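You operate a simulated robot arm through the tools that you are given. There is no shell and no other tool. Be economical: measure what you need, move in short steps, check, and stop when the job is done.

Carry out the task below with a simulated robot arm. There is one attempt and no reset: what you move stays moved.

## Task
Pump three shots of sauce into the orange cup and put it back.
Fine: Stand the cup on the right ring and swing the spout over it; swing it back to the middle before you lift the cup. No drips; the other cups stay empty. Set down upright: what you pick out.

It is judged by the outcome, as a careful person would: the job done as asked, and still so three seconds after it is handed in. It fails if anything else is knocked over, pushed out of place, dropped, spilled or broken.

## Robot
A 6-joint arm with a two-finger parallel gripper, fixed in place. Base frame: the origin is at the foot of the arm, x ahead of it, y to its left, z up; the work surface is at about z = 800. Readings come in mm, rad, newtons and seconds.
With the tool pointing down near the work surface it reaches from about 260 to 680 mm from the base axis. Its first joint turns from -1.152 to 1.152 rad. Payload 2.9 kg.
Tool frame: the origin (TCP) lies between the finger pads and is the grasp point; the fingertips stand 30 mm ahead of it; z points along the fingers, y is the line along which they close. The gripper opens to 110 mm. The fingers are 20 mm wide and 10 mm thick; the gripper's body (48 by 112 mm) begins 55 mm behind the TCP.
Orientation is that of the tool frame in the base frame, as a unit quaternion [x, y, z, w]. With the fingers straight down and closing along the base's y, the tool's x points along the base's -x, its y along +y and its z along -z.

## Interface
- The arm moves only by the tool apply_moves. Its argument "plan" is a list of rows, each a list of 3 entries, a list of its own where there are three numbers: the turn, a rotation vector about the tool's x, y, z in rad, then the shift along the tool's x, y, z in mm, then the gripper command, from -1 (shut) to 1 (fully open), values between in proportion. In form: [[[wx, wy, wz], [x, y, z], hand], ...]. A call has 1 to 8 rows; each row shifts and turns the commanded pose from where the row before left it, along the tool's axes as they then stand. Rows are played at 5 a second. More than 50 mm and 0.15 rad between two rows, or a gripper value outside its range, and nothing of the call is played. Where a pose cannot be reached the arm comes as near as it can. A force on the tool above 40 N (or 10 N above the force at the start of the call, whichever is more), or a blocked arm, ends the call early, and 0.2 s more pass. The fingers move at their own pace (about 108 mm/s each) and stop on an object; they squeeze with about 30 N. The grip force told is the motor's: it shows also when the fingers shut on nothing. Time passes only in rows, and 0.2 s behind the last, so rows that do not move let the fingers close. It gives the time, the measured TCP pose, the force on the tool (base axes), the opening and the grip force at its end, in the units of the frame above (readings bear some noise), with the torque about the TCP (base axes, N m) and any sound that the robot's microphone picked up.
- Cameras (640 x 400 px; columns grow to the right, rows downward): "scene" is fixed at [86.7, 440.9, 1382.8]; the picture's right is [-0.67, -0.74, 0.00], its down [-0.41, 0.37, -0.84] and it looks along [0.62, -0.56, -0.55] (base axes); focal length 283 px, centre (320, 200). "wrist" rides on the gripper at [72, 17, -103] in the tool frame; the picture's right is [-0.23, 0.97, 0.00], its down [-0.76, -0.18, -0.62] and it looks along [-0.61, -0.14, 0.78] (tool axes); focal length 222 px, centre (320, 200). There is no depth. A picture from a camera that has moved, and an enlarged one, comes with that camera's place and axes in the base frame and with its lens.
- camera(camera): a new picture of that camera. The clock stands still meanwhile.
- close_up(camera, box): a new picture of the part [left, top, right, bottom] of that camera's present view, enlarged. The clock stands still meanwhile.
- hand_in(): hands the job in; it is judged then, once.

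Work in short steps. Places have to be worked out from the pictures, the camera data and where the tool is seen: move nearer, look again, correct. Check each grasp and each placing, and mend what went wrong. You have 120 turns and 64 pictures in all, those below and enlarged ones among them. Open the gripper and draw the arm clear of the work before you hand the job in, unless the task says otherwise; then end with one line.

The tools are called as a command line: name --argument value ..., lists and objects as JSON in quotes. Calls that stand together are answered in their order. apply_moves: Moves the arm, as the interface text tells. Its arguments: {"type":"object","properties":{"plan":{"type":"array","items":{"type":"array"}}},"required":["plan"]} The other tools are called the same way: camera (camera) takes a picture; close_up (camera, box) takes an enlarged picture of a part of a camera's view; hand_in () hands the job in.

At the start:

```text
time_s: 0.0
eef_pos: [373.1, 101.4, 1238.9]
orientation: [0.001, 1.0, 0.0, 0.0]
force: [-0.4, 0.0, 0.7]
ft_torque: [0.03, 0.01, 0.0]
width: 110.0
gripper_force: 0.1
```

scene: 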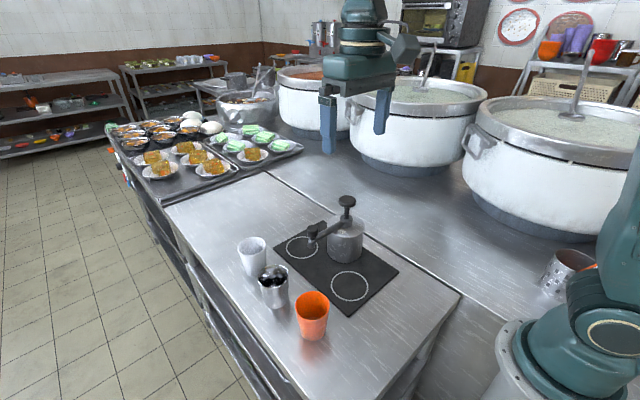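
wrist: 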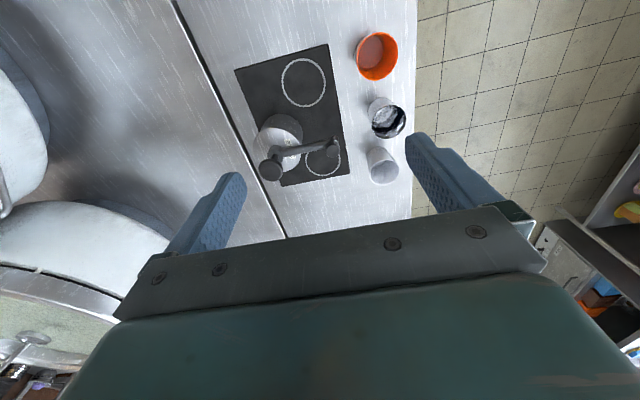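

I'll begin by enlarging the work area to see the pump, rings and cups.

close_up --camera "scene" --box '[220, 180, 420, 350]'

close_up --camera "wrist" --box '[220, 20, 440, 200]'

```text
2.35 times, centred on (320, 265) of scene
camera zoom: at [86.7, 440.9, 1382.8], right [-0.67, -0.74, 0.0], down [-0.41, 0.37, -0.84], along [0.62, -0.56, -0.55], focal length 666 px, centre (320, 47)
```

zoom: 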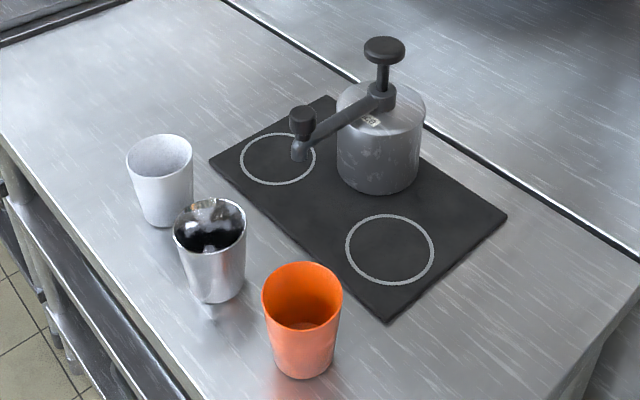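

```text
2.22 times, centred on (330, 110) of wrist
camera zoom: at [303.0, 119.4, 1341.4], right [0.23, 0.97, 0.0], down [0.76, -0.18, 0.62], along [0.61, -0.14, -0.78], focal length 494 px, centre (298, 400)
```

zoom: 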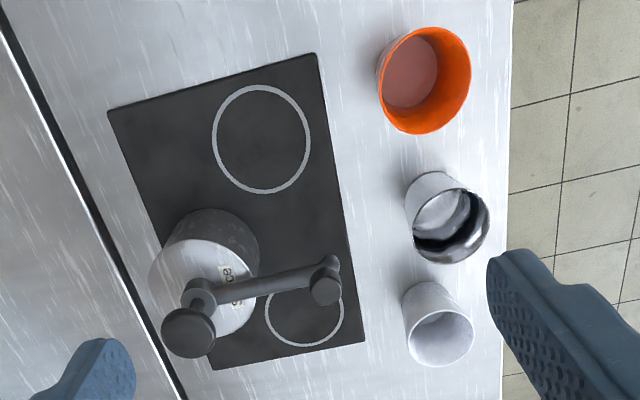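

The pump axis is near (486,-14) and the spout points along +y, which is the middle, with its tip near (487,102). The right ring is near (395,62) and the orange cup near (368,209). I'll move above the orange cup and look again.

apply_moves --plan '[[[0, 0, 0], [0.8, 18, 38], 1], [[0, 0, 0], [0.8, 18, 38], 1], [[0, 0, 0], [0.8, 18, 38], 1], [[0, 0, 0], [0.8, 18, 38], 1], [[0, 0, 0], [0.8, 18, 38], 1], [[0, 0, 0], [0.8, 18, 38], 1], [[0, 0, 0], [0, 0, 0], 1]]'

camera --camera "wrist"

close_up --camera "scene" --box '[220, 180, 420, 350]'

```text
time_s: 1.6
eef_pos: [368.8, 210.0, 1012.7]
orientation: [0.0, 1.0, 0.0, 0.0]
force: [-0.1, -0.5, 0.0]
ft_torque: [-0.02, 0.05, -0.03]
width: 110.0
gripper_force: 0.1
```

```text
59 pictures are left
camera wrist: at [298.4, 227.3, 1115.4], right [0.23, 0.97, 0.0], down [0.76, -0.18, 0.62], along [0.61, -0.14, -0.78], focal length 222 px, centre (320, 200)
```

wrist: 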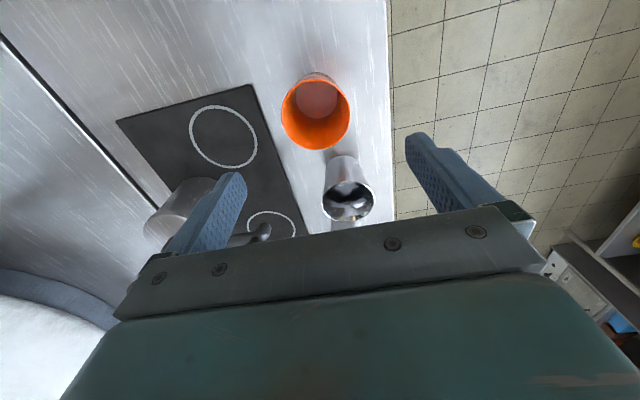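

```text
2.35 times, centred on (320, 265) of scene
camera zoom: at [86.7, 440.9, 1382.8], right [-0.67, -0.74, 0.0], down [-0.41, 0.37, -0.84], along [0.62, -0.56, -0.55], focal length 666 px, centre (320, 47)
```

zoom: 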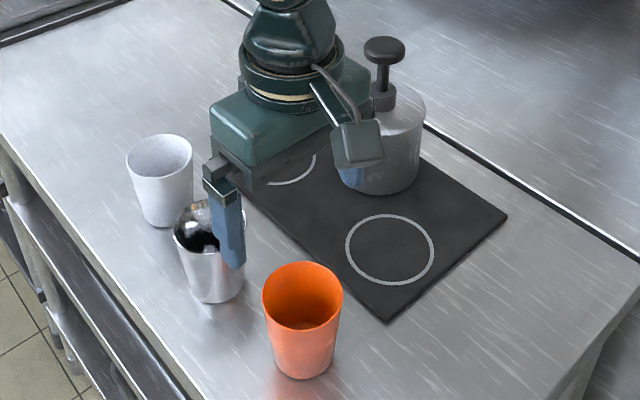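

The cup axis is near (370,207.5) with the rim near z 887. I'll descend around it to z≈852.

apply_moves --plan '[[[0, 0, 0], [-1.2, -2.5, 40], 1], [[0, 0, 0], [0, 0, 40], 1], [[0, 0, 0], [0, 0, 40], 1], [[0, 0, 0], [0, 0, 25], 1], [[0, 0, 0], [0, 0, 15], 1], [[0, 0, 0], [0, 0, 0], 1]]'

camera --camera "wrist"

close_up --camera "scene" --box '[220, 200, 420, 370]'

```text
time_s: 3.0
eef_pos: [369.6, 205.0, 851.5]
orientation: [0.0, 1.0, 0.0, 0.0]
force: [0.3, 0.4, -0.3]
ft_torque: [-0.03, 0.01, 0.02]
width: 110.1
gripper_force: 0.1
```

```text
57 pictures are left
camera wrist: at [298.9, 223.6, 954.5], right [0.23, 0.97, 0.0], down [0.76, -0.18, 0.62], along [0.61, -0.14, -0.78], focal length 222 px, centre (320, 200)
```

wrist: 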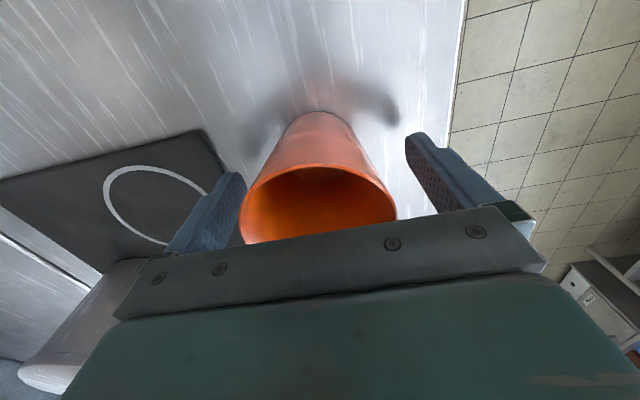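

```text
2.35 times, centred on (320, 285) of scene
camera zoom: at [86.7, 440.9, 1382.8], right [-0.67, -0.74, 0.0], down [-0.41, 0.37, -0.84], along [0.62, -0.56, -0.55], focal length 666 px, centre (320, 0)
```

zoom: 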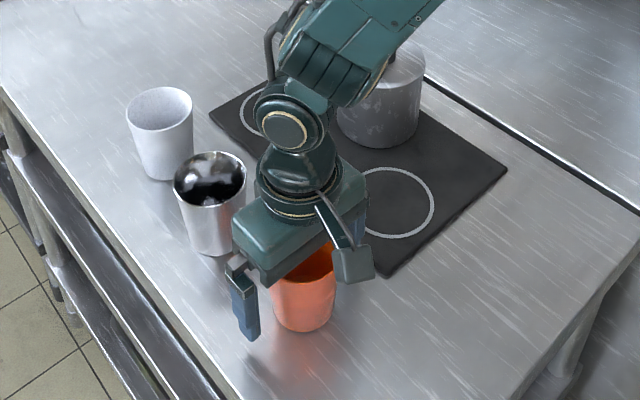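

The cup looks about 3 mm further in +y than the TCP. I'll centre on it and close.

apply_moves --plan '[[[0, 0, 0], [0, 3, 0], 1], [[0, 0, 0], [0, 0, 0], 0.4], [[0, 0, 0], [0, 0, 0], 0.2]]'

camera --camera "wrist"

```text
time_s: 3.8
eef_pos: [368.4, 209.1, 851.5]
orientation: [0.0, 1.0, 0.001, 0.0]
force: [0.0, 0.1, -0.1]
ft_torque: [0.01, 0.01, -0.01]
width: 73.4
gripper_force: 30.2
```

```text
55 pictures are left
camera wrist: at [298.9, 226.7, 954.0], right [0.23, 0.97, 0.0], down [0.76, -0.18, 0.62], along [0.61, -0.14, -0.78], focal length 222 px, centre (320, 200)
```

wrist: 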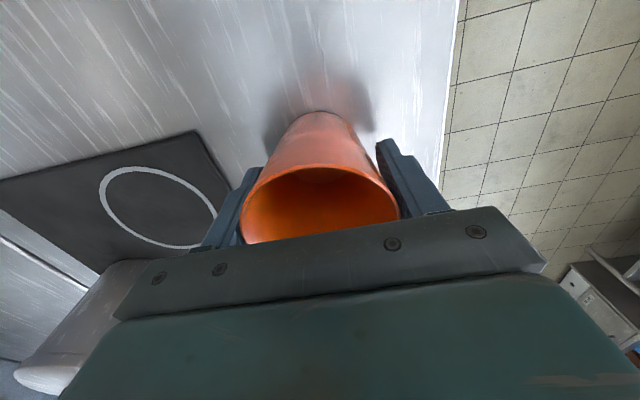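

The fingers stopped on the cup at 73 mm with 30 N, having drawn the cup about 3 mm toward +y. That puts its home near (370,207). I'll close fully and lift a little.

apply_moves --plan '[[[0, 0, 0], [0, 0, 0], -0.2], [[0, 0, 0], [0, 0, 0], -0.2], [[0, 0, 0], [0, 0, -10], -0.2], [[0, 0, 0], [0, 0, -20], -0.2], [[0, 0, 0], [0, 0, 0], -0.2]]'

close_up --camera "scene" --box '[220, 200, 420, 370]'

camera --camera "wrist"

```text
time_s: 5.0
eef_pos: [368.6, 210.2, 880.7]
orientation: [0.0, 1.0, 0.0, 0.0]
force: [-0.9, 0.4, -0.6]
ft_torque: [-0.01, -0.03, 0.01]
width: 73.3
gripper_force: 30.4
```

```text
2.35 times, centred on (320, 285) of scene
camera zoom: at [86.7, 440.9, 1382.8], right [-0.67, -0.74, 0.0], down [-0.41, 0.37, -0.84], along [0.62, -0.56, -0.55], focal length 666 px, centre (320, 0)
```

zoom: 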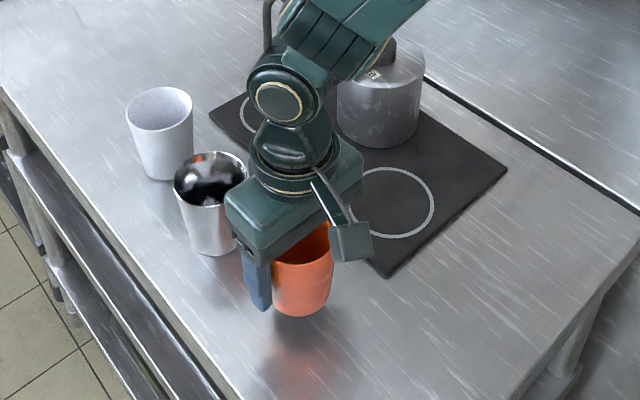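

```text
53 pictures are left
camera wrist: at [299.0, 227.5, 983.4], right [0.23, 0.97, 0.0], down [0.76, -0.18, 0.62], along [0.61, -0.14, -0.78], focal length 222 px, centre (320, 200)
```

wrist: 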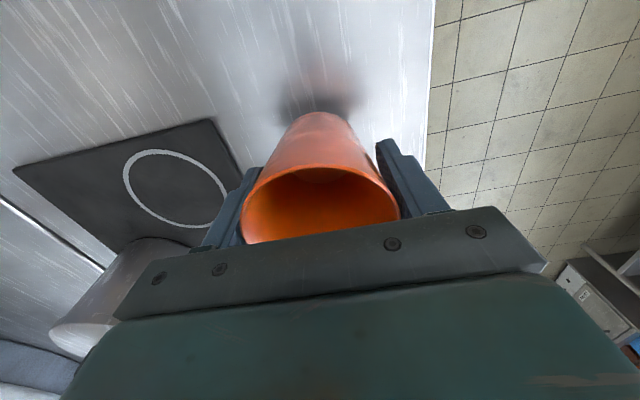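

The cup is lifted cleanly. Next I carry it to the right ring at (394,62), staying low and clear of the spout.

apply_moves --plan '[[[0, 0, 0], [-6.4, -37, 0], -0.2], [[0, 0, 0], [-6.4, -37, 0], -0.2], [[0, 0, 0], [-6.4, -37, 0], -0.2], [[0, 0, 0], [-6.4, -37, 0], -0.2], [[0, 0, 0], [0, 0, 0], -0.2]]'

close_up --camera "scene" --box '[250, 180, 430, 330]'

camera --camera "wrist"

```text
time_s: 6.2
eef_pos: [395.5, 62.0, 879.6]
orientation: [-0.001, 1.0, 0.0, 0.0]
force: [0.0, -1.2, -0.7]
ft_torque: [0.03, -0.01, -0.03]
width: 73.6
gripper_force: 30.3
```

```text
2.67 times, centred on (340, 255) of scene
camera zoom: at [86.7, 440.8, 1382.8], right [-0.67, -0.74, 0.0], down [-0.41, 0.37, -0.84], along [0.62, -0.56, -0.55], focal length 754 px, centre (267, 53)
```

zoom: 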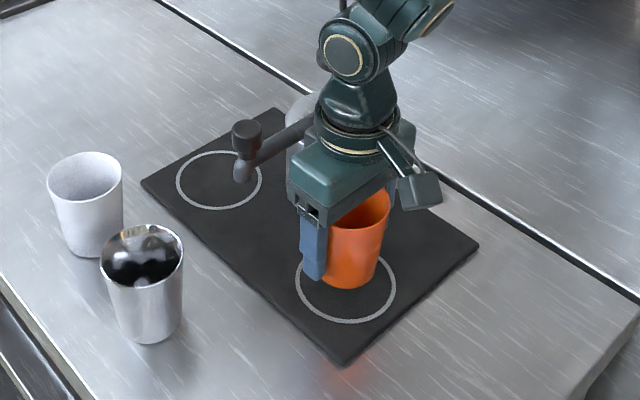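

```text
51 pictures are left
camera wrist: at [325.0, 79.3, 982.9], right [0.23, 0.97, 0.0], down [0.76, -0.18, 0.62], along [0.61, -0.14, -0.78], focal length 222 px, centre (320, 200)
```

wrist: 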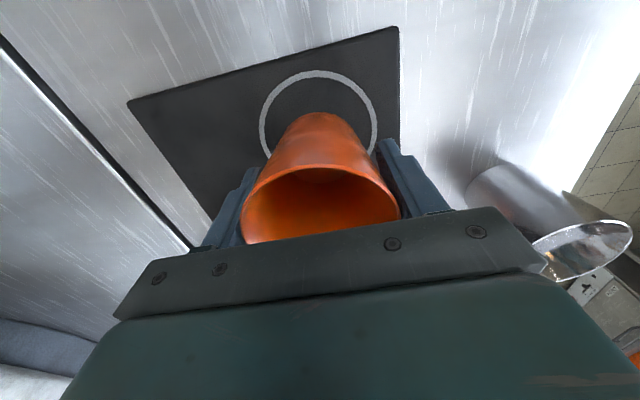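

The cup is over the ring. I'll lower it nearly to contact and watch the force.

apply_moves --plan '[[[0, 0, 0], [0, 0, 15], -0.2], [[0, 0, 0], [0, 0, 6], -0.2], [[0, 0, 0], [0, 0, 2], -0.2], [[0, 0, 0], [0, 0, 0], -0.2]]'

camera --camera "wrist"

close_up --camera "scene" --box '[290, 200, 410, 320]'

```text
time_s: 7.2
eef_pos: [395.9, 62.0, 858.6]
orientation: [0.0, 1.0, 0.001, 0.001]
force: [-4.8, 0.3, 19.4]
ft_torque: [0.04, 0.17, 0.0]
width: 73.7
gripper_force: 29.7
```

```text
50 pictures are left
camera wrist: at [325.3, 80.1, 961.5], right [0.23, 0.97, 0.0], down [0.76, -0.18, 0.62], along [0.61, -0.14, -0.78], focal length 222 px, centre (320, 200)
```

wrist: 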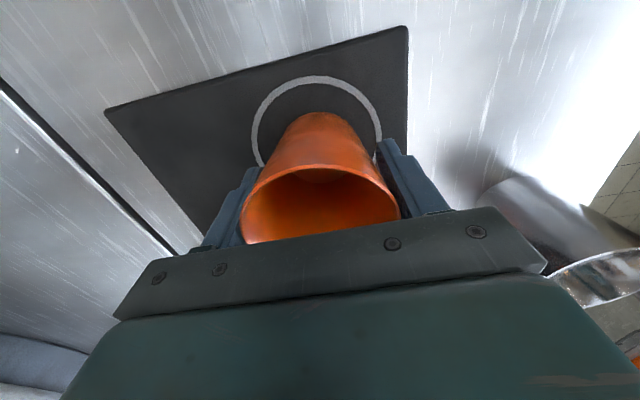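

```text
3.33 times, centred on (350, 260) of scene
camera zoom: at [86.3, 440.8, 1382.8], right [-0.67, -0.74, 0.0], down [-0.41, 0.37, -0.84], along [0.62, -0.56, -0.55], focal length 943 px, centre (220, 0)
```

zoom: 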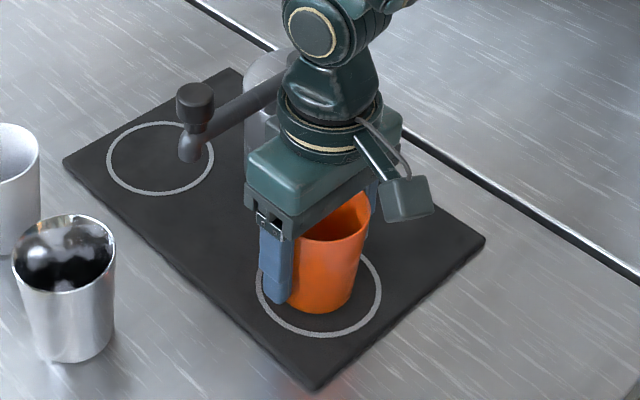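

The cup rests on the mat, centred in the ring (19 N contact). I'll ease off slightly, release and raise straight up.

apply_moves --plan '[[[0, 0, 0], [0, 0, -1], -0.2], [[0, 0, 0], [0, 0, 0], 0.9], [[0, 0, 0], [0, 0, 0], 0.9], [[0, 0, 0], [0, 0, -30], 0.9], [[0, 0, 0], [0, 0, -45], 0.9], [[0, 0, 0], [0, 0, -45], 0.9], [[0, 0, 0], [0, 0, -45], 0.9], [[0, 0, 0], [0, 0, -45], 0.9]]'

close_up --camera "scene" --box '[250, 180, 410, 320]'

camera --camera "wrist"

```text
time_s: 9.0
eef_pos: [394.9, 59.3, 1071.2]
orientation: [0.001, 1.0, 0.0, 0.0]
force: [0.7, 0.2, 0.4]
ft_torque: [0.01, 0.01, 0.02]
width: 104.2
gripper_force: 0.0
```

```text
2.86 times, centred on (330, 250) of scene
camera zoom: at [86.7, 440.9, 1382.8], right [-0.67, -0.74, 0.0], down [-0.41, 0.37, -0.84], along [0.62, -0.56, -0.55], focal length 808 px, centre (291, 57)
```

zoom: 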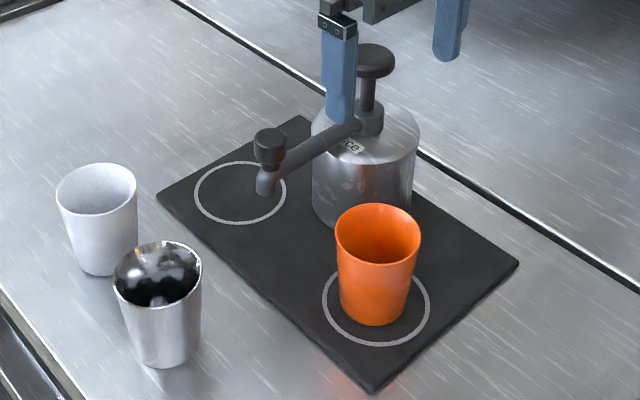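

```text
47 pictures are left
camera wrist: at [324.3, 76.6, 1173.8], right [0.23, 0.97, 0.0], down [0.76, -0.18, 0.62], along [0.61, -0.14, -0.78], focal length 222 px, centre (320, 200)
```

wrist: 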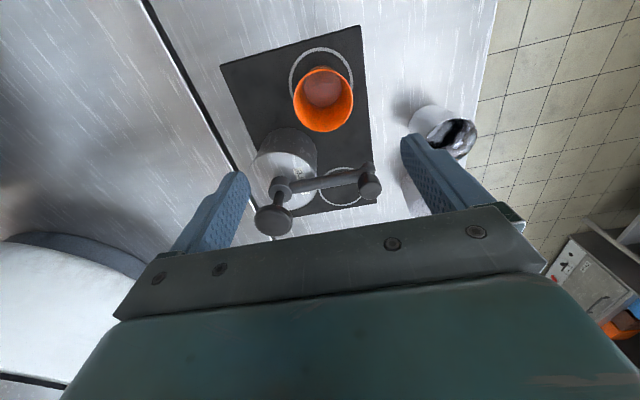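

The cup stands in the ring. The spout knob top is near (489,101,955), the plunger near (482,-12,995) and the nozzle bottom near z 900, just above the cup rim. I'll yaw the tool 90° so the fingers can straddle the spout end.

apply_moves --plan '[[[0, 0, 0.1428], [0, 0, 0], 0.9], [[0, 0, 0.1428], [0, 0, 0], 0.5], [[0, 0, 0.1428], [0, 0, 0], 0.2], [[0, 0, 0.1428], [0, 0, 0], 0.1], [[0, 0, 0.1428], [0, 0, 0], 0.1], [[0, 0, 0.1428], [0, 0, 0], 0.1], [[0, 0, 0.1428], [0, 0, 0], 0.1], [[0, 0, 0.1428], [0, 0, 0], 0.1]]'

apply_moves --plan '[[[0, 0, 0.1428], [0, 0, 0], 0.1], [[0, 0, 0.1428], [0, 0, 0], 0.1], [[0, 0, 0.1428], [0, 0, 0], 0.1], [[0, 0, 0], [14, 31, 0], 0.1], [[0, 0, 0], [14, 31, 0], 0.1], [[0, 0, 0], [14, 31, 0], 0.1], [[0, 0, 0], [0, 0, 20], 0.1], [[0, 0, 0], [0, 0, 0], 0.1]]'

camera --camera "wrist"

close_up --camera "scene" --box '[250, 150, 430, 320]'

```text
time_s: 10.8
eef_pos: [395.8, 62.7, 1069.8]
orientation: [0.542, 0.841, 0.0, 0.0]
force: [0.2, -1.7, 0.7]
ft_torque: [0.01, -0.01, 0.0]
width: 60.5
gripper_force: 0.0
```

```text
time_s: 12.6
eef_pos: [488.7, 106.9, 1046.6]
orientation: [0.707, 0.707, 0.0, 0.0]
force: [0.9, -0.3, 0.1]
ft_torque: [0.02, 0.0, 0.01]
width: 60.5
gripper_force: 0.0
```

```text
46 pictures are left
camera wrist: at [507.1, 179.1, 1150.3], right [0.97, -0.23, 0.0], down [-0.18, -0.76, 0.62], along [-0.14, -0.61, -0.78], focal length 222 px, centre (320, 200)
```

wrist: 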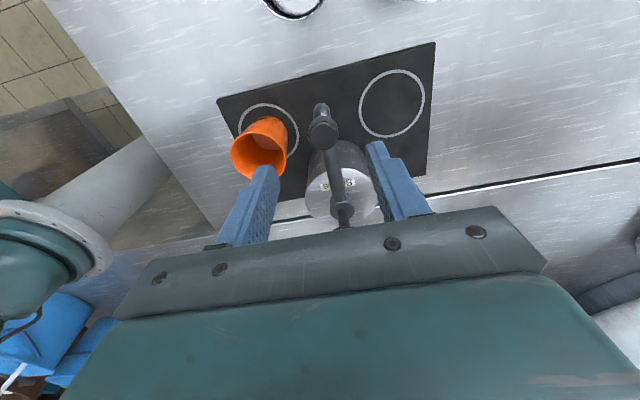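

```text
2.35 times, centred on (340, 235) of scene
camera zoom: at [86.7, 440.9, 1382.8], right [-0.67, -0.74, 0.0], down [-0.41, 0.37, -0.84], along [0.62, -0.56, -0.55], focal length 666 px, centre (273, 118)
```

zoom: 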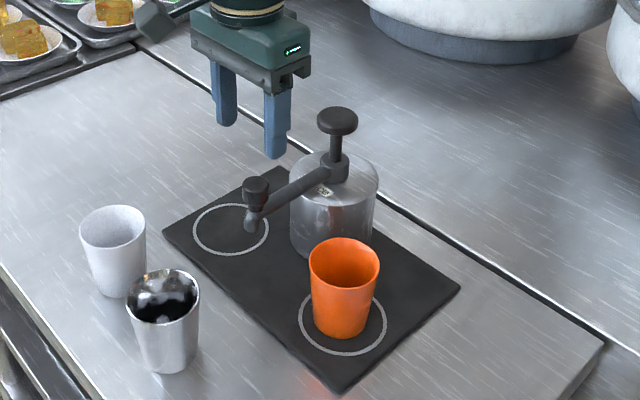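

The spout knob is near (491,102) by this view. I'll lower the straddling fingers around it, with tips to about z 927.

apply_moves --plan '[[[0, 0, 0], [-4, 2, 30], 0.1], [[0, 0, 0], [0, 0, 30], 0.1], [[0, 0, 0], [0, 0, 15], 0.1], [[0, 0, 0], [0, 0, 14], 0.1], [[0, 0, 0], [0, 0, 0], 0.1]]'

camera --camera "wrist"

close_up --camera "scene" --box '[260, 180, 400, 300]'

```text
time_s: 13.8
eef_pos: [490.6, 101.5, 960.0]
orientation: [0.708, 0.706, 0.0, 0.001]
force: [0.1, -0.4, -0.5]
ft_torque: [-0.01, 0.01, -0.02]
width: 60.5
gripper_force: 0.0
```

```text
44 pictures are left
camera wrist: at [509.5, 174.2, 1061.6], right [0.97, -0.23, 0.0], down [-0.18, -0.76, 0.62], along [-0.14, -0.61, -0.78], focal length 222 px, centre (320, 200)
```

wrist: 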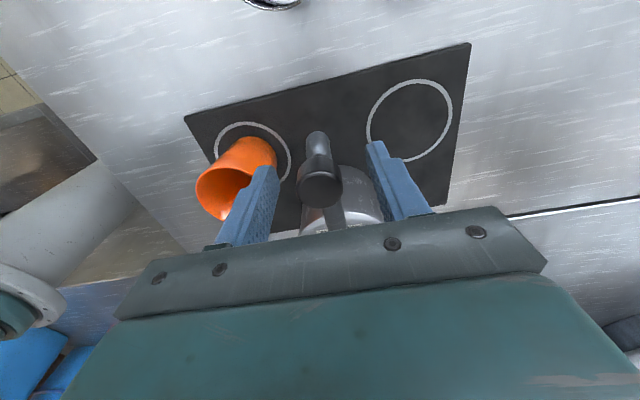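

```text
3.33 times, centred on (330, 240) of scene
camera zoom: at [86.7, 440.9, 1382.8], right [-0.67, -0.74, 0.0], down [-0.41, 0.37, -0.84], along [0.62, -0.56, -0.55], focal length 943 px, centre (287, 67)
```

zoom: 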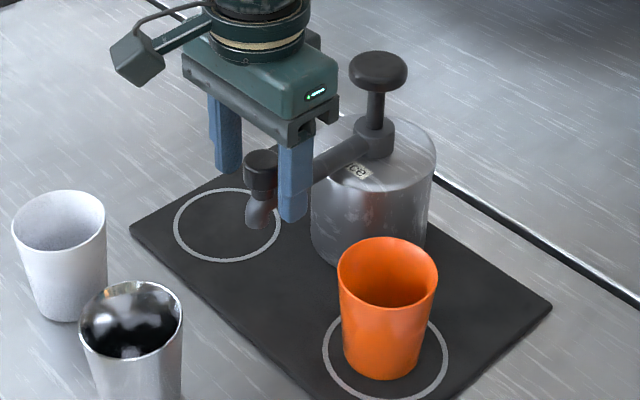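

The knob is centred between the fingers with its top at about TCP height. I'll narrow the gap to about 32 mm and begin swinging along the arc (axis ≈ (489,-12), R≈113).

apply_moves --plan '[[[0, 0, 0], [0, 0, 0], -0.42], [[0, 0, 0], [0, 0, 0], -0.42], [[0, 0, -0.11], [-0.69, -12.46, 0], -0.42], [[0, 0, -0.11], [-0.69, -12.46, 0], -0.42], [[0, 0, 0], [0, 0, 0], -0.42]]'

camera --camera "wrist"

```text
time_s: 15.0
eef_pos: [465.2, 97.5, 959.5]
orientation: [0.625, 0.78, -0.001, 0.0]
force: [0.7, 0.0, -0.2]
ft_torque: [0.03, 0.0, -0.01]
width: 32.0
gripper_force: 0.0
```

```text
42 pictures are left
camera wrist: at [468.0, 173.2, 1062.7], right [1.0, -0.01, 0.0], down [-0.01, -0.78, 0.62], along [0.0, -0.62, -0.78], focal length 222 px, centre (320, 200)
```

wrist: 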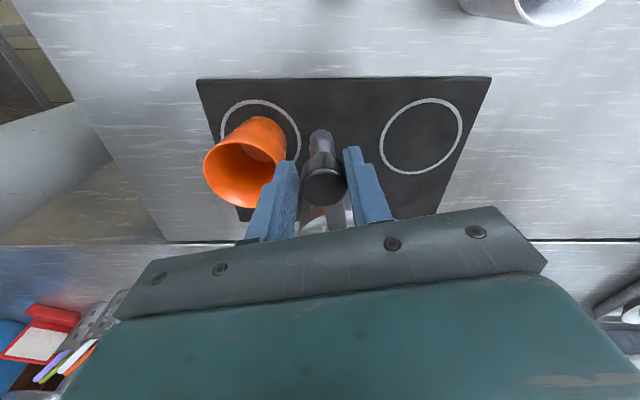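

The spout follows freely. I'll continue the arc to about 0.88 rad.

apply_moves --plan '[[[0, 0, -0.11], [-0.69, -12.46, 0], -0.42], [[0, 0, -0.11], [-0.69, -12.46, 0], -0.42], [[0, 0, -0.11], [-0.69, -12.46, 0], -0.42], [[0, 0, -0.11], [-0.69, -12.46, 0], -0.42], [[0, 0, -0.11], [-0.69, -12.46, 0], -0.42], [[0, 0, -0.11], [-0.69, -12.46, 0], -0.42], [[0, 0, 0], [0, 0, 0], -0.42]]'

camera --camera "wrist"

close_up --camera "scene" --box '[280, 180, 420, 310]'

```text
time_s: 16.6
eef_pos: [403.2, 59.0, 960.3]
orientation: [0.339, 0.941, 0.0, -0.001]
force: [-1.0, -0.6, 0.9]
ft_torque: [-0.03, 0.05, -0.01]
width: 31.8
gripper_force: 0.0
```

```text
41 pictures are left
camera wrist: at [358.7, 118.4, 1062.3], right [0.79, 0.61, 0.0], down [0.48, -0.62, 0.62], along [0.38, -0.5, -0.78], focal length 222 px, centre (320, 200)
```

wrist: 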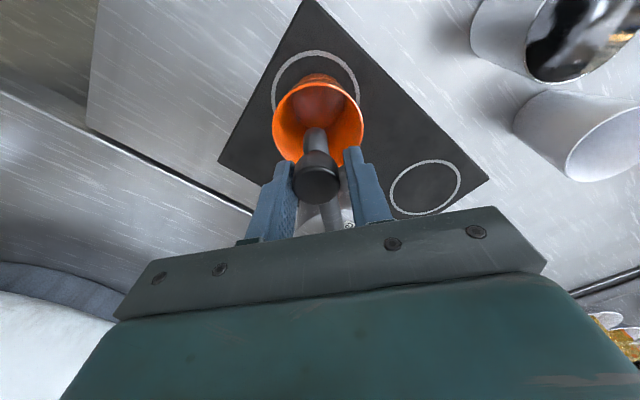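

```text
3.08 times, centred on (350, 245) of scene
camera zoom: at [86.7, 440.9, 1382.8], right [-0.67, -0.74, 0.0], down [-0.41, 0.37, -0.84], along [0.62, -0.56, -0.55], focal length 870 px, centre (228, 62)
```

zoom: 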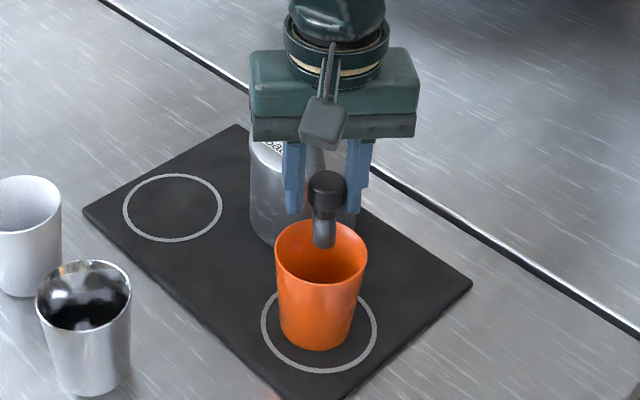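

The nozzle now hangs over the cup opening, about (393,66) against the cup centre (396,62). I'll open slightly, rise and look for the plunger.

apply_moves --plan '[[[0, 0, 0], [0, 0, 0], -0.1], [[0, 0, 0], [0, 0, -35], -0.1], [[0, 0, 0], [0, 0, -40], -0.1], [[0, 0, 0], [0, 0, -40], -1], [[0, 0, 0], [-25, 0, 0], -1], [[0, 0, 0], [0, 0, 0], -1]]'

camera --camera "wrist"

close_up --camera "scene" --box '[280, 160, 420, 300]'

```text
time_s: 18.0
eef_pos: [424.5, 42.8, 1076.7]
orientation: [0.339, 0.941, 0.0, 0.0]
force: [-0.5, 0.4, 0.4]
ft_torque: [0.0, -0.01, -0.02]
width: 0.0
gripper_force: 30.0
```

```text
39 pictures are left
camera wrist: at [380.7, 103.0, 1178.6], right [0.8, 0.61, 0.0], down [0.47, -0.62, 0.62], along [0.38, -0.5, -0.78], focal length 222 px, centre (320, 200)
```

wrist: 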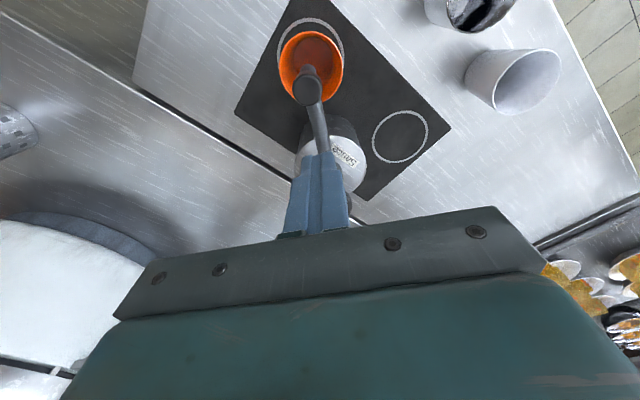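

```text
2.86 times, centred on (350, 230) of scene
camera zoom: at [86.7, 440.9, 1382.8], right [-0.67, -0.74, 0.0], down [-0.41, 0.37, -0.84], along [0.62, -0.56, -0.55], focal length 808 px, centre (234, 114)
```

zoom: 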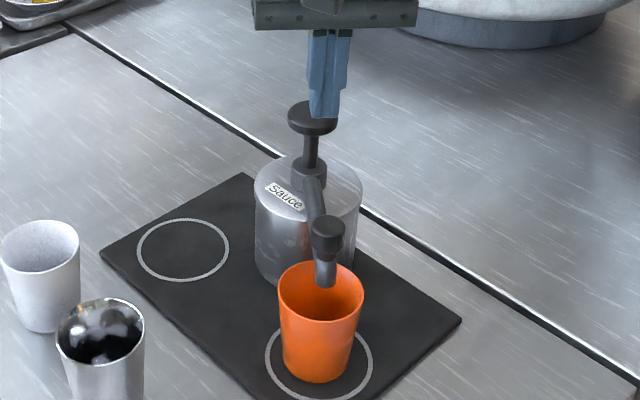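

The spout sits nicely over the cup. The plunger knob is near (486,-10) with its top at z≈986–995. I'll move over it and stop the tips just above.

apply_moves --plan '[[[0, 0, 0], [-40, -0.7, 0], -1], [[0, 0, 0], [-41, -0.7, 0], -1], [[0, 0, 0], [0, 0, 36], -1], [[0, 0, 0], [0, 0, 0], -1]]'

camera --camera "wrist"

close_up --camera "scene" --box '[300, 160, 400, 240]'

```text
time_s: 19.0
eef_pos: [485.1, -10.8, 1039.3]
orientation: [0.339, 0.941, 0.001, 0.001]
force: [-0.9, -0.1, -0.9]
ft_torque: [0.0, -0.01, -0.01]
width: 0.0
gripper_force: 30.1
```

```text
37 pictures are left
camera wrist: at [442.0, 50.1, 1142.1], right [0.8, 0.61, 0.0], down [0.47, -0.62, 0.62], along [0.38, -0.5, -0.78], focal length 222 px, centre (320, 200)
```

wrist: 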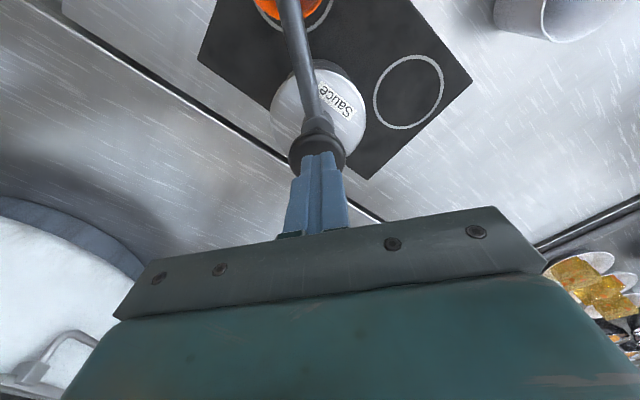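

```text
5.00 times, centred on (350, 200) of scene
camera zoom: at [86.7, 440.9, 1382.8], right [-0.67, -0.74, 0.0], down [-0.41, 0.37, -0.84], along [0.62, -0.56, -0.55], focal length 1414 px, centre (170, 200)
```

zoom: 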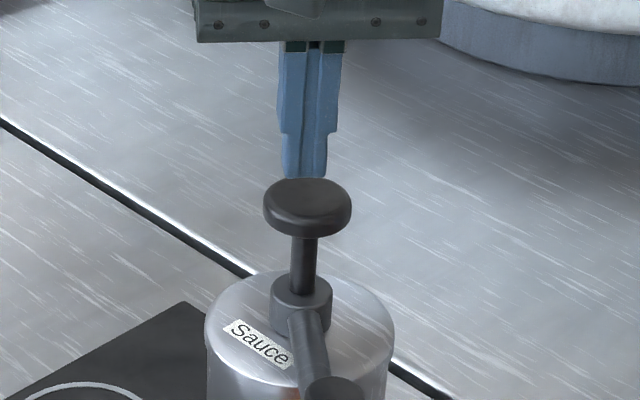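

The tips are about 18 mm above the knob and close to its centre. I'll shift 3 mm toward the axis and descend slowly to find contact.

apply_moves --plan '[[[0, 0, 0], [-3, 0, 8], -1], [[0, 0, 0], [0, 0, 6], -1], [[0, 0, 0], [0, 0, 4], -1], [[0, 0, 0], [0, 0, 4], -1], [[0, 0, 0], [0, 0, 0], -1]]'

close_up --camera "scene" --box '[300, 160, 400, 240]'

```text
time_s: 20.2
eef_pos: [487.1, -11.7, 1017.8]
orientation: [0.339, 0.941, 0.001, -0.001]
force: [-0.6, -0.3, 1.5]
ft_torque: [-0.03, 0.01, 0.0]
width: 0.0
gripper_force: 30.1
```

```text
5.00 times, centred on (350, 200) of scene
camera zoom: at [86.7, 440.9, 1382.8], right [-0.67, -0.74, 0.0], down [-0.41, 0.37, -0.84], along [0.62, -0.56, -0.55], focal length 1414 px, centre (170, 200)
```

zoom: 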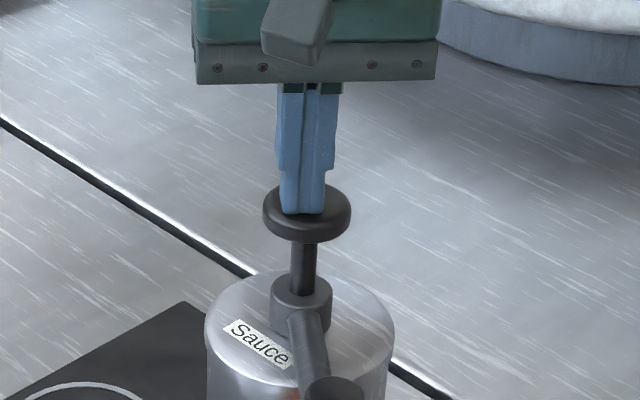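

The fingers just touch the knob, centred on it. Now the first stroke, pressing about 25 mm in steps.

apply_moves --plan '[[[0, 0, 0], [0, 0, 6], -1], [[0, 0, 0], [0, 0, 6], -1], [[0, 0, 0], [0, 0, 5], -1], [[0, 0, 0], [0, 0, 4], -1], [[0, 0, 0], [0, 0, 3], -1], [[0, 0, 0], [0, 0, 0], -1]]'

close_up --camera "scene" --box '[280, 170, 400, 300]'

```text
time_s: 21.6
eef_pos: [485.9, -11.6, 993.2]
orientation: [0.338, 0.941, 0.001, 0.003]
force: [-1.9, 5.0, 30.2]
ft_torque: [0.19, 0.14, -0.15]
width: 0.3
gripper_force: 30.1
```

```text
3.08 times, centred on (340, 235) of scene
camera zoom: at [86.2, 441.0, 1382.8], right [-0.67, -0.74, 0.0], down [-0.41, 0.37, -0.84], along [0.62, -0.56, -0.55], focal length 870 px, centre (258, 92)
```

zoom: 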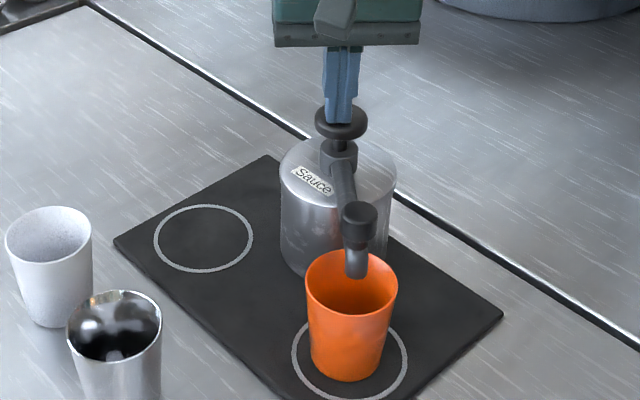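

Pressed about 24 mm at 30 N with no sound or visible shot yet. A little gap may remain, so I'll press on in 1 mm steps.

apply_moves --plan '[[[0, 0, 0], [0, 0, 1], -1], [[0, 0, 0], [0, 0, 1], -1], [[0, 0, 0], [0, 0, 1], -1], [[0, 0, 0], [0, 0, 0], -1]]'

close_up --camera "scene" --box '[310, 180, 390, 280]'

```text
time_s: 22.2
eef_pos: [487.5, -12.8, 995.6]
orientation: [0.337, 0.941, 0.002, 0.002]
force: [-6.2, 0.3, 10.1]
ft_torque: [0.06, 0.26, 0.0]
width: 0.0
gripper_force: 30.1
stopped in row 2: the force on the tool passed its limit at 41 N (the readings are from after the stop); the commanded pose is now the measured one
```

```text
4.00 times, centred on (350, 230) of scene
camera zoom: at [86.4, 440.9, 1382.8], right [-0.67, -0.74, 0.0], down [-0.41, 0.37, -0.84], along [0.62, -0.56, -0.55], focal length 1132 px, centre (200, 80)
```

zoom: 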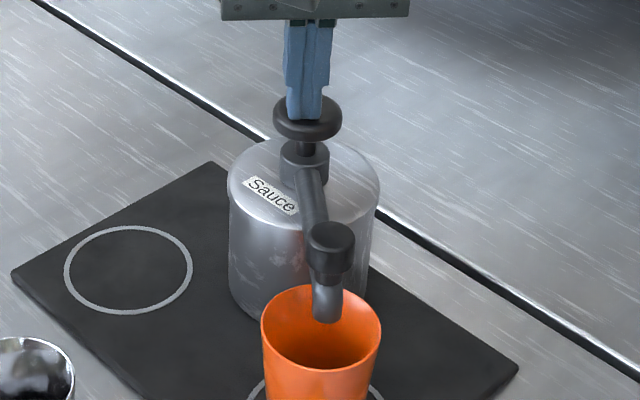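

The force climbs steeply, so the end stop is at TCP z≈993. I'll let the plunger rise fully and check the cup for sauce.

apply_moves --plan '[[[0, 0, 0], [0, 0, -6], -1], [[0, 0, 0], [0, 0, -6], -1], [[0, 0, 0], [0, 0, -6], -1], [[0, 0, 0], [0, 0, -8], -1], [[0, 0, 0], [0, 0, 0], -1], [[0, 0, 0], [0, 0, 0], -1]]'

close_up --camera "scene" --box '[310, 180, 390, 280]'

close_up --camera "wrist" --box '[220, 0, 400, 110]'

```text
time_s: 23.6
eef_pos: [487.9, -11.7, 1020.0]
orientation: [0.338, 0.941, 0.001, 0.002]
force: [-0.1, -1.0, -0.4]
ft_torque: [0.01, -0.02, 0.0]
width: 0.1
gripper_force: 29.6
```

```text
4.00 times, centred on (350, 230) of scene
camera zoom: at [86.7, 440.9, 1382.8], right [-0.67, -0.74, 0.0], down [-0.41, 0.37, -0.84], along [0.62, -0.56, -0.55], focal length 1132 px, centre (200, 80)
```

zoom: 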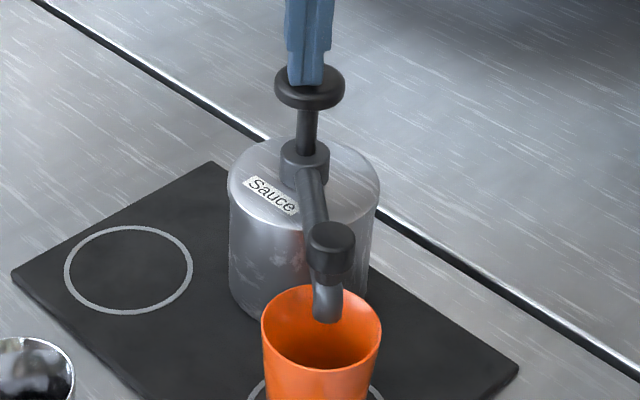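

```text
3.56 times, centred on (310, 55) of wrist
camera zoom: at [443.2, 48.5, 1123.0], right [0.8, 0.61, 0.0], down [0.47, -0.62, 0.63], along [0.38, -0.5, -0.78], focal length 790 px, centre (356, 716)
```

zoom: 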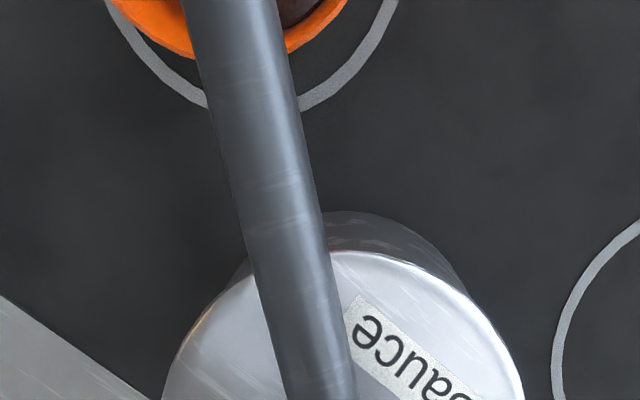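

There's a dark patch inside the cup that may be sauce. I'll back off upward and outward to look into the cup and confirm the first shot.

apply_moves --plan '[[[0, 0, 0], [0, 0, -30], -1], [[0, 0, 0], [30, 0, -25], -1], [[0, 0, 0], [35, 0, 0], -1], [[0, 0, 0], [0, 0, 0], -1]]'

close_up --camera "wrist" --box '[240, 0, 400, 120]'

```text
time_s: 24.6
eef_pos: [436.5, 29.8, 1073.5]
orientation: [0.339, 0.941, 0.002, 0.002]
force: [-0.2, 0.5, 0.7]
ft_torque: [0.01, -0.04, -0.02]
width: 0.2
gripper_force: 30.1
```

```text
3.33 times, centred on (320, 60) of wrist
camera zoom: at [392.3, 89.9, 1176.8], right [0.8, 0.61, 0.0], down [0.47, -0.62, 0.63], along [0.38, -0.5, -0.78], focal length 740 px, centre (320, 667)
```

zoom: 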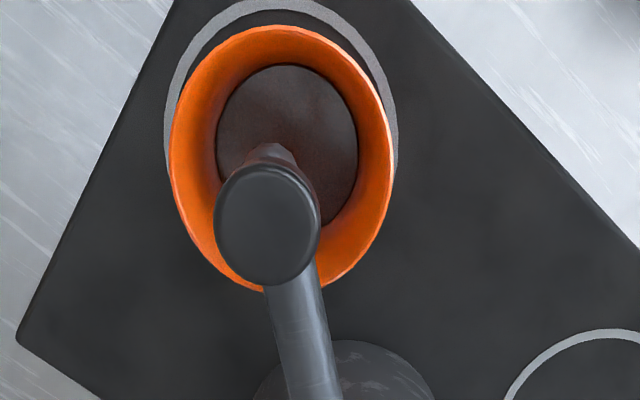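

One shot of sauce covers the cup's floor. I'll return to the knob and press the second stroke with a smooth full press and release.

apply_moves --plan '[[[0, 0, 0], [-35, 0, 0], -1], [[0, 0, 0], [-30, 0, 20], -1], [[0, 0, 0], [0, 0, 30], -1], [[0, 0, 0], [0, 0, 3], -1], [[0, 0, 0], [0, 0, 0], -1]]'

apply_moves --plan '[[[0, 0, 0], [0, 0, 6], -1], [[0, 0, 0], [0, 0, 7], -1], [[0, 0, 0], [0, 0, 6], -1], [[0, 0, 0], [0, 0, 5], -1], [[0, 0, 0], [0, 0, 2], -1], [[0, 0, 0], [0, 0, 0], -1]]'

```text
time_s: 25.8
eef_pos: [486.3, -13.4, 1022.6]
orientation: [0.339, 0.941, 0.001, 0.002]
force: [0.1, 0.2, 0.6]
ft_torque: [-0.03, -0.03, -0.02]
width: 0.0
gripper_force: 29.9
```

```text
time_s: 27.2
eef_pos: [485.5, -12.1, 995.0]
orientation: [0.339, 0.941, 0.001, 0.003]
force: [-2.3, 1.1, 7.9]
ft_torque: [0.07, 0.14, 0.02]
width: 0.0
gripper_force: 29.8
```

The force is only 8 N at z 995, so this isn't quite at the stop. I'll press about 2 mm more, then release.

apply_moves --plan '[[[0, 0, 0], [0, 0, 1], -1], [[0, 0, 0], [0, 0, 1], -1], [[0, 0, 0], [0, 0, 0], -1]]'

```text
time_s: 28.0
eef_pos: [486.6, -12.2, 994.7]
orientation: [0.339, 0.941, 0.002, 0.003]
force: [-2.7, -1.6, 14.8]
ft_torque: [0.0, 0.16, 0.04]
width: 0.0
gripper_force: 30.1
```

It's at the stop now, with the force rising and no travel. One more millimetre to be sure, then a full release.

apply_moves --plan '[[[0, 0, 0], [0, 0, 1], -1], [[0, 0, 0], [0, 0, 0], -1], [[0, 0, 0], [0, 0, -7], -1], [[0, 0, 0], [0, 0, -7], -1], [[0, 0, 0], [0, 0, -7], -1], [[0, 0, 0], [0, 0, -7], -1], [[0, 0, 0], [0, 0, -3], -1], [[0, 0, 0], [0, 0, 0], -1]]'

apply_moves --plan '[[[0, 0, 0], [0, 0, -30], -1], [[0, 0, 0], [30, 0, -20], -1], [[0, 0, 0], [35, 0, 0], -1], [[0, 0, 0], [0, 0, 0], -1]]'

close_up --camera "wrist" --box '[240, 0, 400, 120]'

```text
time_s: 29.8
eef_pos: [487.8, -11.3, 1023.3]
orientation: [0.338, 0.941, 0.001, 0.002]
force: [0.3, -0.3, -0.7]
ft_torque: [0.0, -0.01, 0.03]
width: 0.1
gripper_force: 29.8
```

```text
time_s: 30.8
eef_pos: [434.5, 29.2, 1071.2]
orientation: [0.338, 0.941, 0.001, 0.002]
force: [0.8, -0.1, -0.2]
ft_torque: [-0.02, 0.01, -0.02]
width: 0.0
gripper_force: 30.6
```

```text
3.33 times, centred on (320, 60) of wrist
camera zoom: at [391.8, 89.7, 1174.3], right [0.8, 0.61, 0.0], down [0.47, -0.62, 0.63], along [0.38, -0.5, -0.78], focal length 740 px, centre (320, 667)
```

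zoom: 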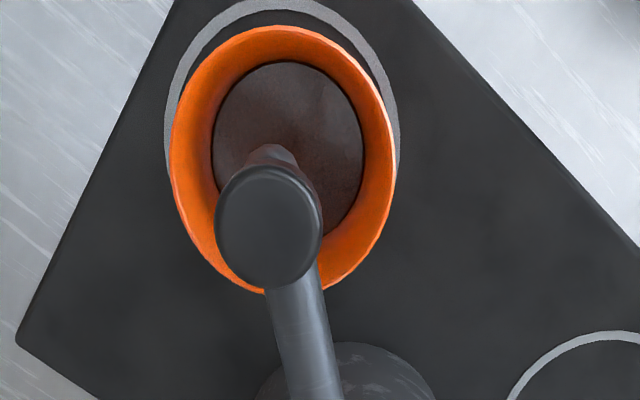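

The sauce level rose (disc 141 → 153 px), so the second shot is in. Third stroke now, with the same press depth.

apply_moves --plan '[[[0, 0, 0], [-35, 0, 0], -1], [[0, 0, 0], [-30, 0, 20], -1], [[0, 0, 0], [0, 0, 30], -1], [[0, 0, 0], [0, 0, 3], -1], [[0, 0, 0], [0, 0, 0], -1]]'

apply_moves --plan '[[[0, 0, 0], [0, 0, 6], -1], [[0, 0, 0], [0, 0, 7], -1], [[0, 0, 0], [0, 0, 6], -1], [[0, 0, 0], [0, 0, 5], -1], [[0, 0, 0], [0, 0, 2], -1], [[0, 0, 0], [0, 0, 1], -1], [[0, 0, 0], [0, 0, 0], -1]]'

```text
time_s: 32.0
eef_pos: [487.3, -10.7, 1020.2]
orientation: [0.338, 0.941, 0.002, 0.002]
force: [-0.3, 0.7, -0.5]
ft_torque: [-0.01, 0.02, -0.03]
width: 0.2
gripper_force: 30.2
```

```text
time_s: 33.6
eef_pos: [488.2, -11.4, 994.8]
orientation: [0.339, 0.941, 0.001, 0.003]
force: [-1.2, -2.2, 18.7]
ft_torque: [0.04, 0.19, -0.01]
width: 0.0
gripper_force: 29.8
```

The plunger is at the stop (19 N). One more millimetre, then a full release and a look.

apply_moves --plan '[[[0, 0, 0], [0, 0, 1], -1], [[0, 0, 0], [0, 0, 0], -1], [[0, 0, 0], [0, 0, -7], -1], [[0, 0, 0], [0, 0, -7], -1], [[0, 0, 0], [0, 0, -7], -1], [[0, 0, 0], [0, 0, -7], -1], [[0, 0, 0], [0, 0, -3], -1], [[0, 0, 0], [0, 0, 0], -1]]'

apply_moves --plan '[[[0, 0, 0], [0, 0, -30], -1], [[0, 0, 0], [30, 0, -20], -1], [[0, 0, 0], [35, 0, 0], -1], [[0, 0, 0], [0, 0, 0], -1], [[0, 0, 0], [0, 0, 0], -1]]'

close_up --camera "wrist" --box '[240, 0, 400, 120]'

close_up --camera "scene" --box '[310, 180, 390, 280]'

```text
time_s: 35.4
eef_pos: [486.5, -11.5, 1023.5]
orientation: [0.337, 0.941, 0.0, 0.002]
force: [0.1, -0.4, -0.1]
ft_torque: [-0.01, -0.02, 0.0]
width: 0.0
gripper_force: 29.4
```

```text
time_s: 36.6
eef_pos: [436.1, 30.7, 1074.2]
orientation: [0.338, 0.941, 0.002, 0.002]
force: [-0.2, 0.2, 0.2]
ft_torque: [-0.01, 0.03, 0.0]
width: 0.1
gripper_force: 29.9
```

```text
3.33 times, centred on (320, 60) of wrist
camera zoom: at [392.4, 90.0, 1176.9], right [0.8, 0.61, 0.0], down [0.47, -0.62, 0.63], along [0.38, -0.5, -0.78], focal length 740 px, centre (320, 667)
```

zoom: 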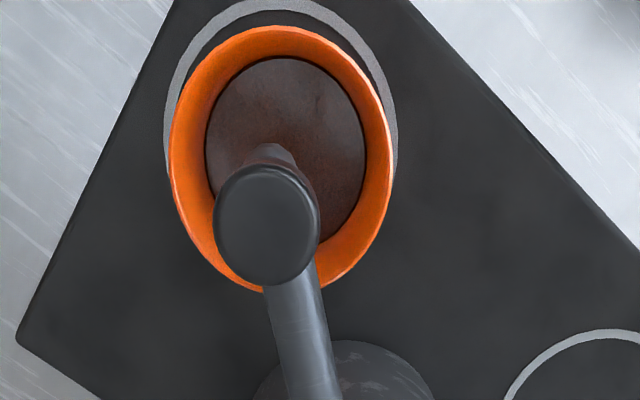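

```text
4.00 times, centred on (350, 230) of scene
camera zoom: at [86.7, 440.9, 1382.8], right [-0.67, -0.74, 0.0], down [-0.41, 0.37, -0.84], along [0.62, -0.56, -0.55], focal length 1132 px, centre (200, 80)
```

zoom: 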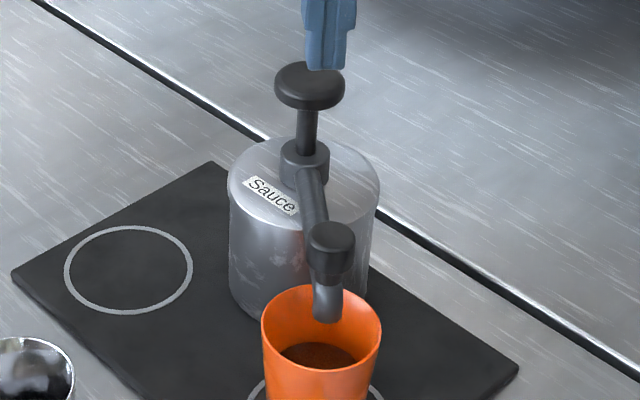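

All three shots are in (disc now 160 px). I'll wait a moment for any drips, open the fingers and go back down around the spout knob.

apply_moves --plan '[[[0, 0, 0], [22, 0.7, 0], 0], [[0, 0, 0], [22, 0.7, 0], 0], [[0, 0, 0], [0, 0, 0], 0], [[0, 0, 0], [0, 0, 0], 0], [[0, 0, 0], [0, 0, 0], 0], [[0, 0, 0], [0, 0, 40], 0], [[0, 0, 0], [0, 0, 30], 0], [[0, 0, 0], [0, 0, 0], 0]]'

camera --camera "wrist"

```text
time_s: 38.4
eef_pos: [403.8, 58.8, 1003.6]
orientation: [0.337, 0.941, 0.002, 0.002]
force: [-0.2, 0.1, 0.3]
ft_torque: [0.03, -0.04, -0.01]
width: 55.0
gripper_force: 0.2
```

```text
26 pictures are left
camera wrist: at [360.1, 118.5, 1106.1], right [0.8, 0.61, 0.0], down [0.47, -0.62, 0.63], along [0.38, -0.5, -0.78], focal length 222 px, centre (320, 200)
```

wrist: 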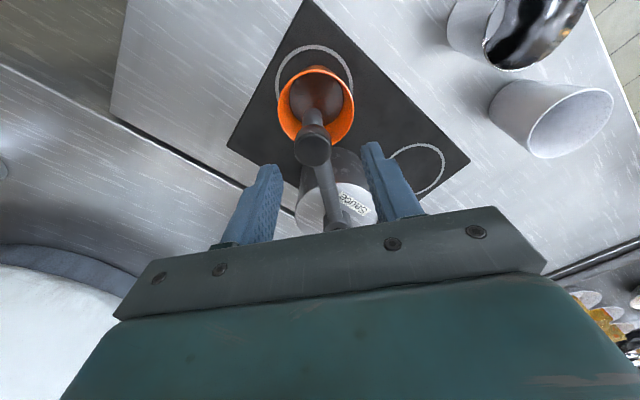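

The knob lies between the fingers, about 2 mm to one side. I'll correct and go down to straddle it.

apply_moves --plan '[[[0, 0, 0], [0, -2, 20], 0], [[0, 0, 0], [0, 0, 23], 0], [[0, 0, 0], [0, 0, 0], 0], [[0, 0, 0], [0, 0, 0], -0.42], [[0, 0, 0], [0, 0, 0], -0.42], [[0, 0, 0], [0, 0, 0], -0.42]]'

camera --camera "wrist"

```text
time_s: 39.8
eef_pos: [402.5, 56.3, 960.9]
orientation: [0.337, 0.941, 0.001, 0.002]
force: [-0.3, 0.2, -0.2]
ft_torque: [0.03, -0.03, 0.0]
width: 31.8
gripper_force: 0.1
```

```text
25 pictures are left
camera wrist: at [358.6, 117.0, 1063.6], right [0.8, 0.61, 0.0], down [0.47, -0.62, 0.63], along [0.38, -0.5, -0.78], focal length 222 px, centre (320, 200)
```

wrist: 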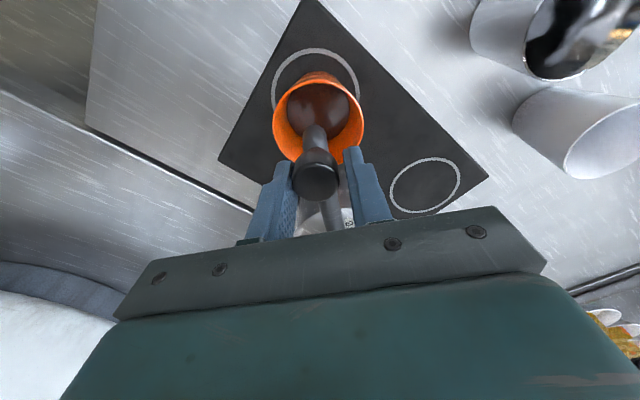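

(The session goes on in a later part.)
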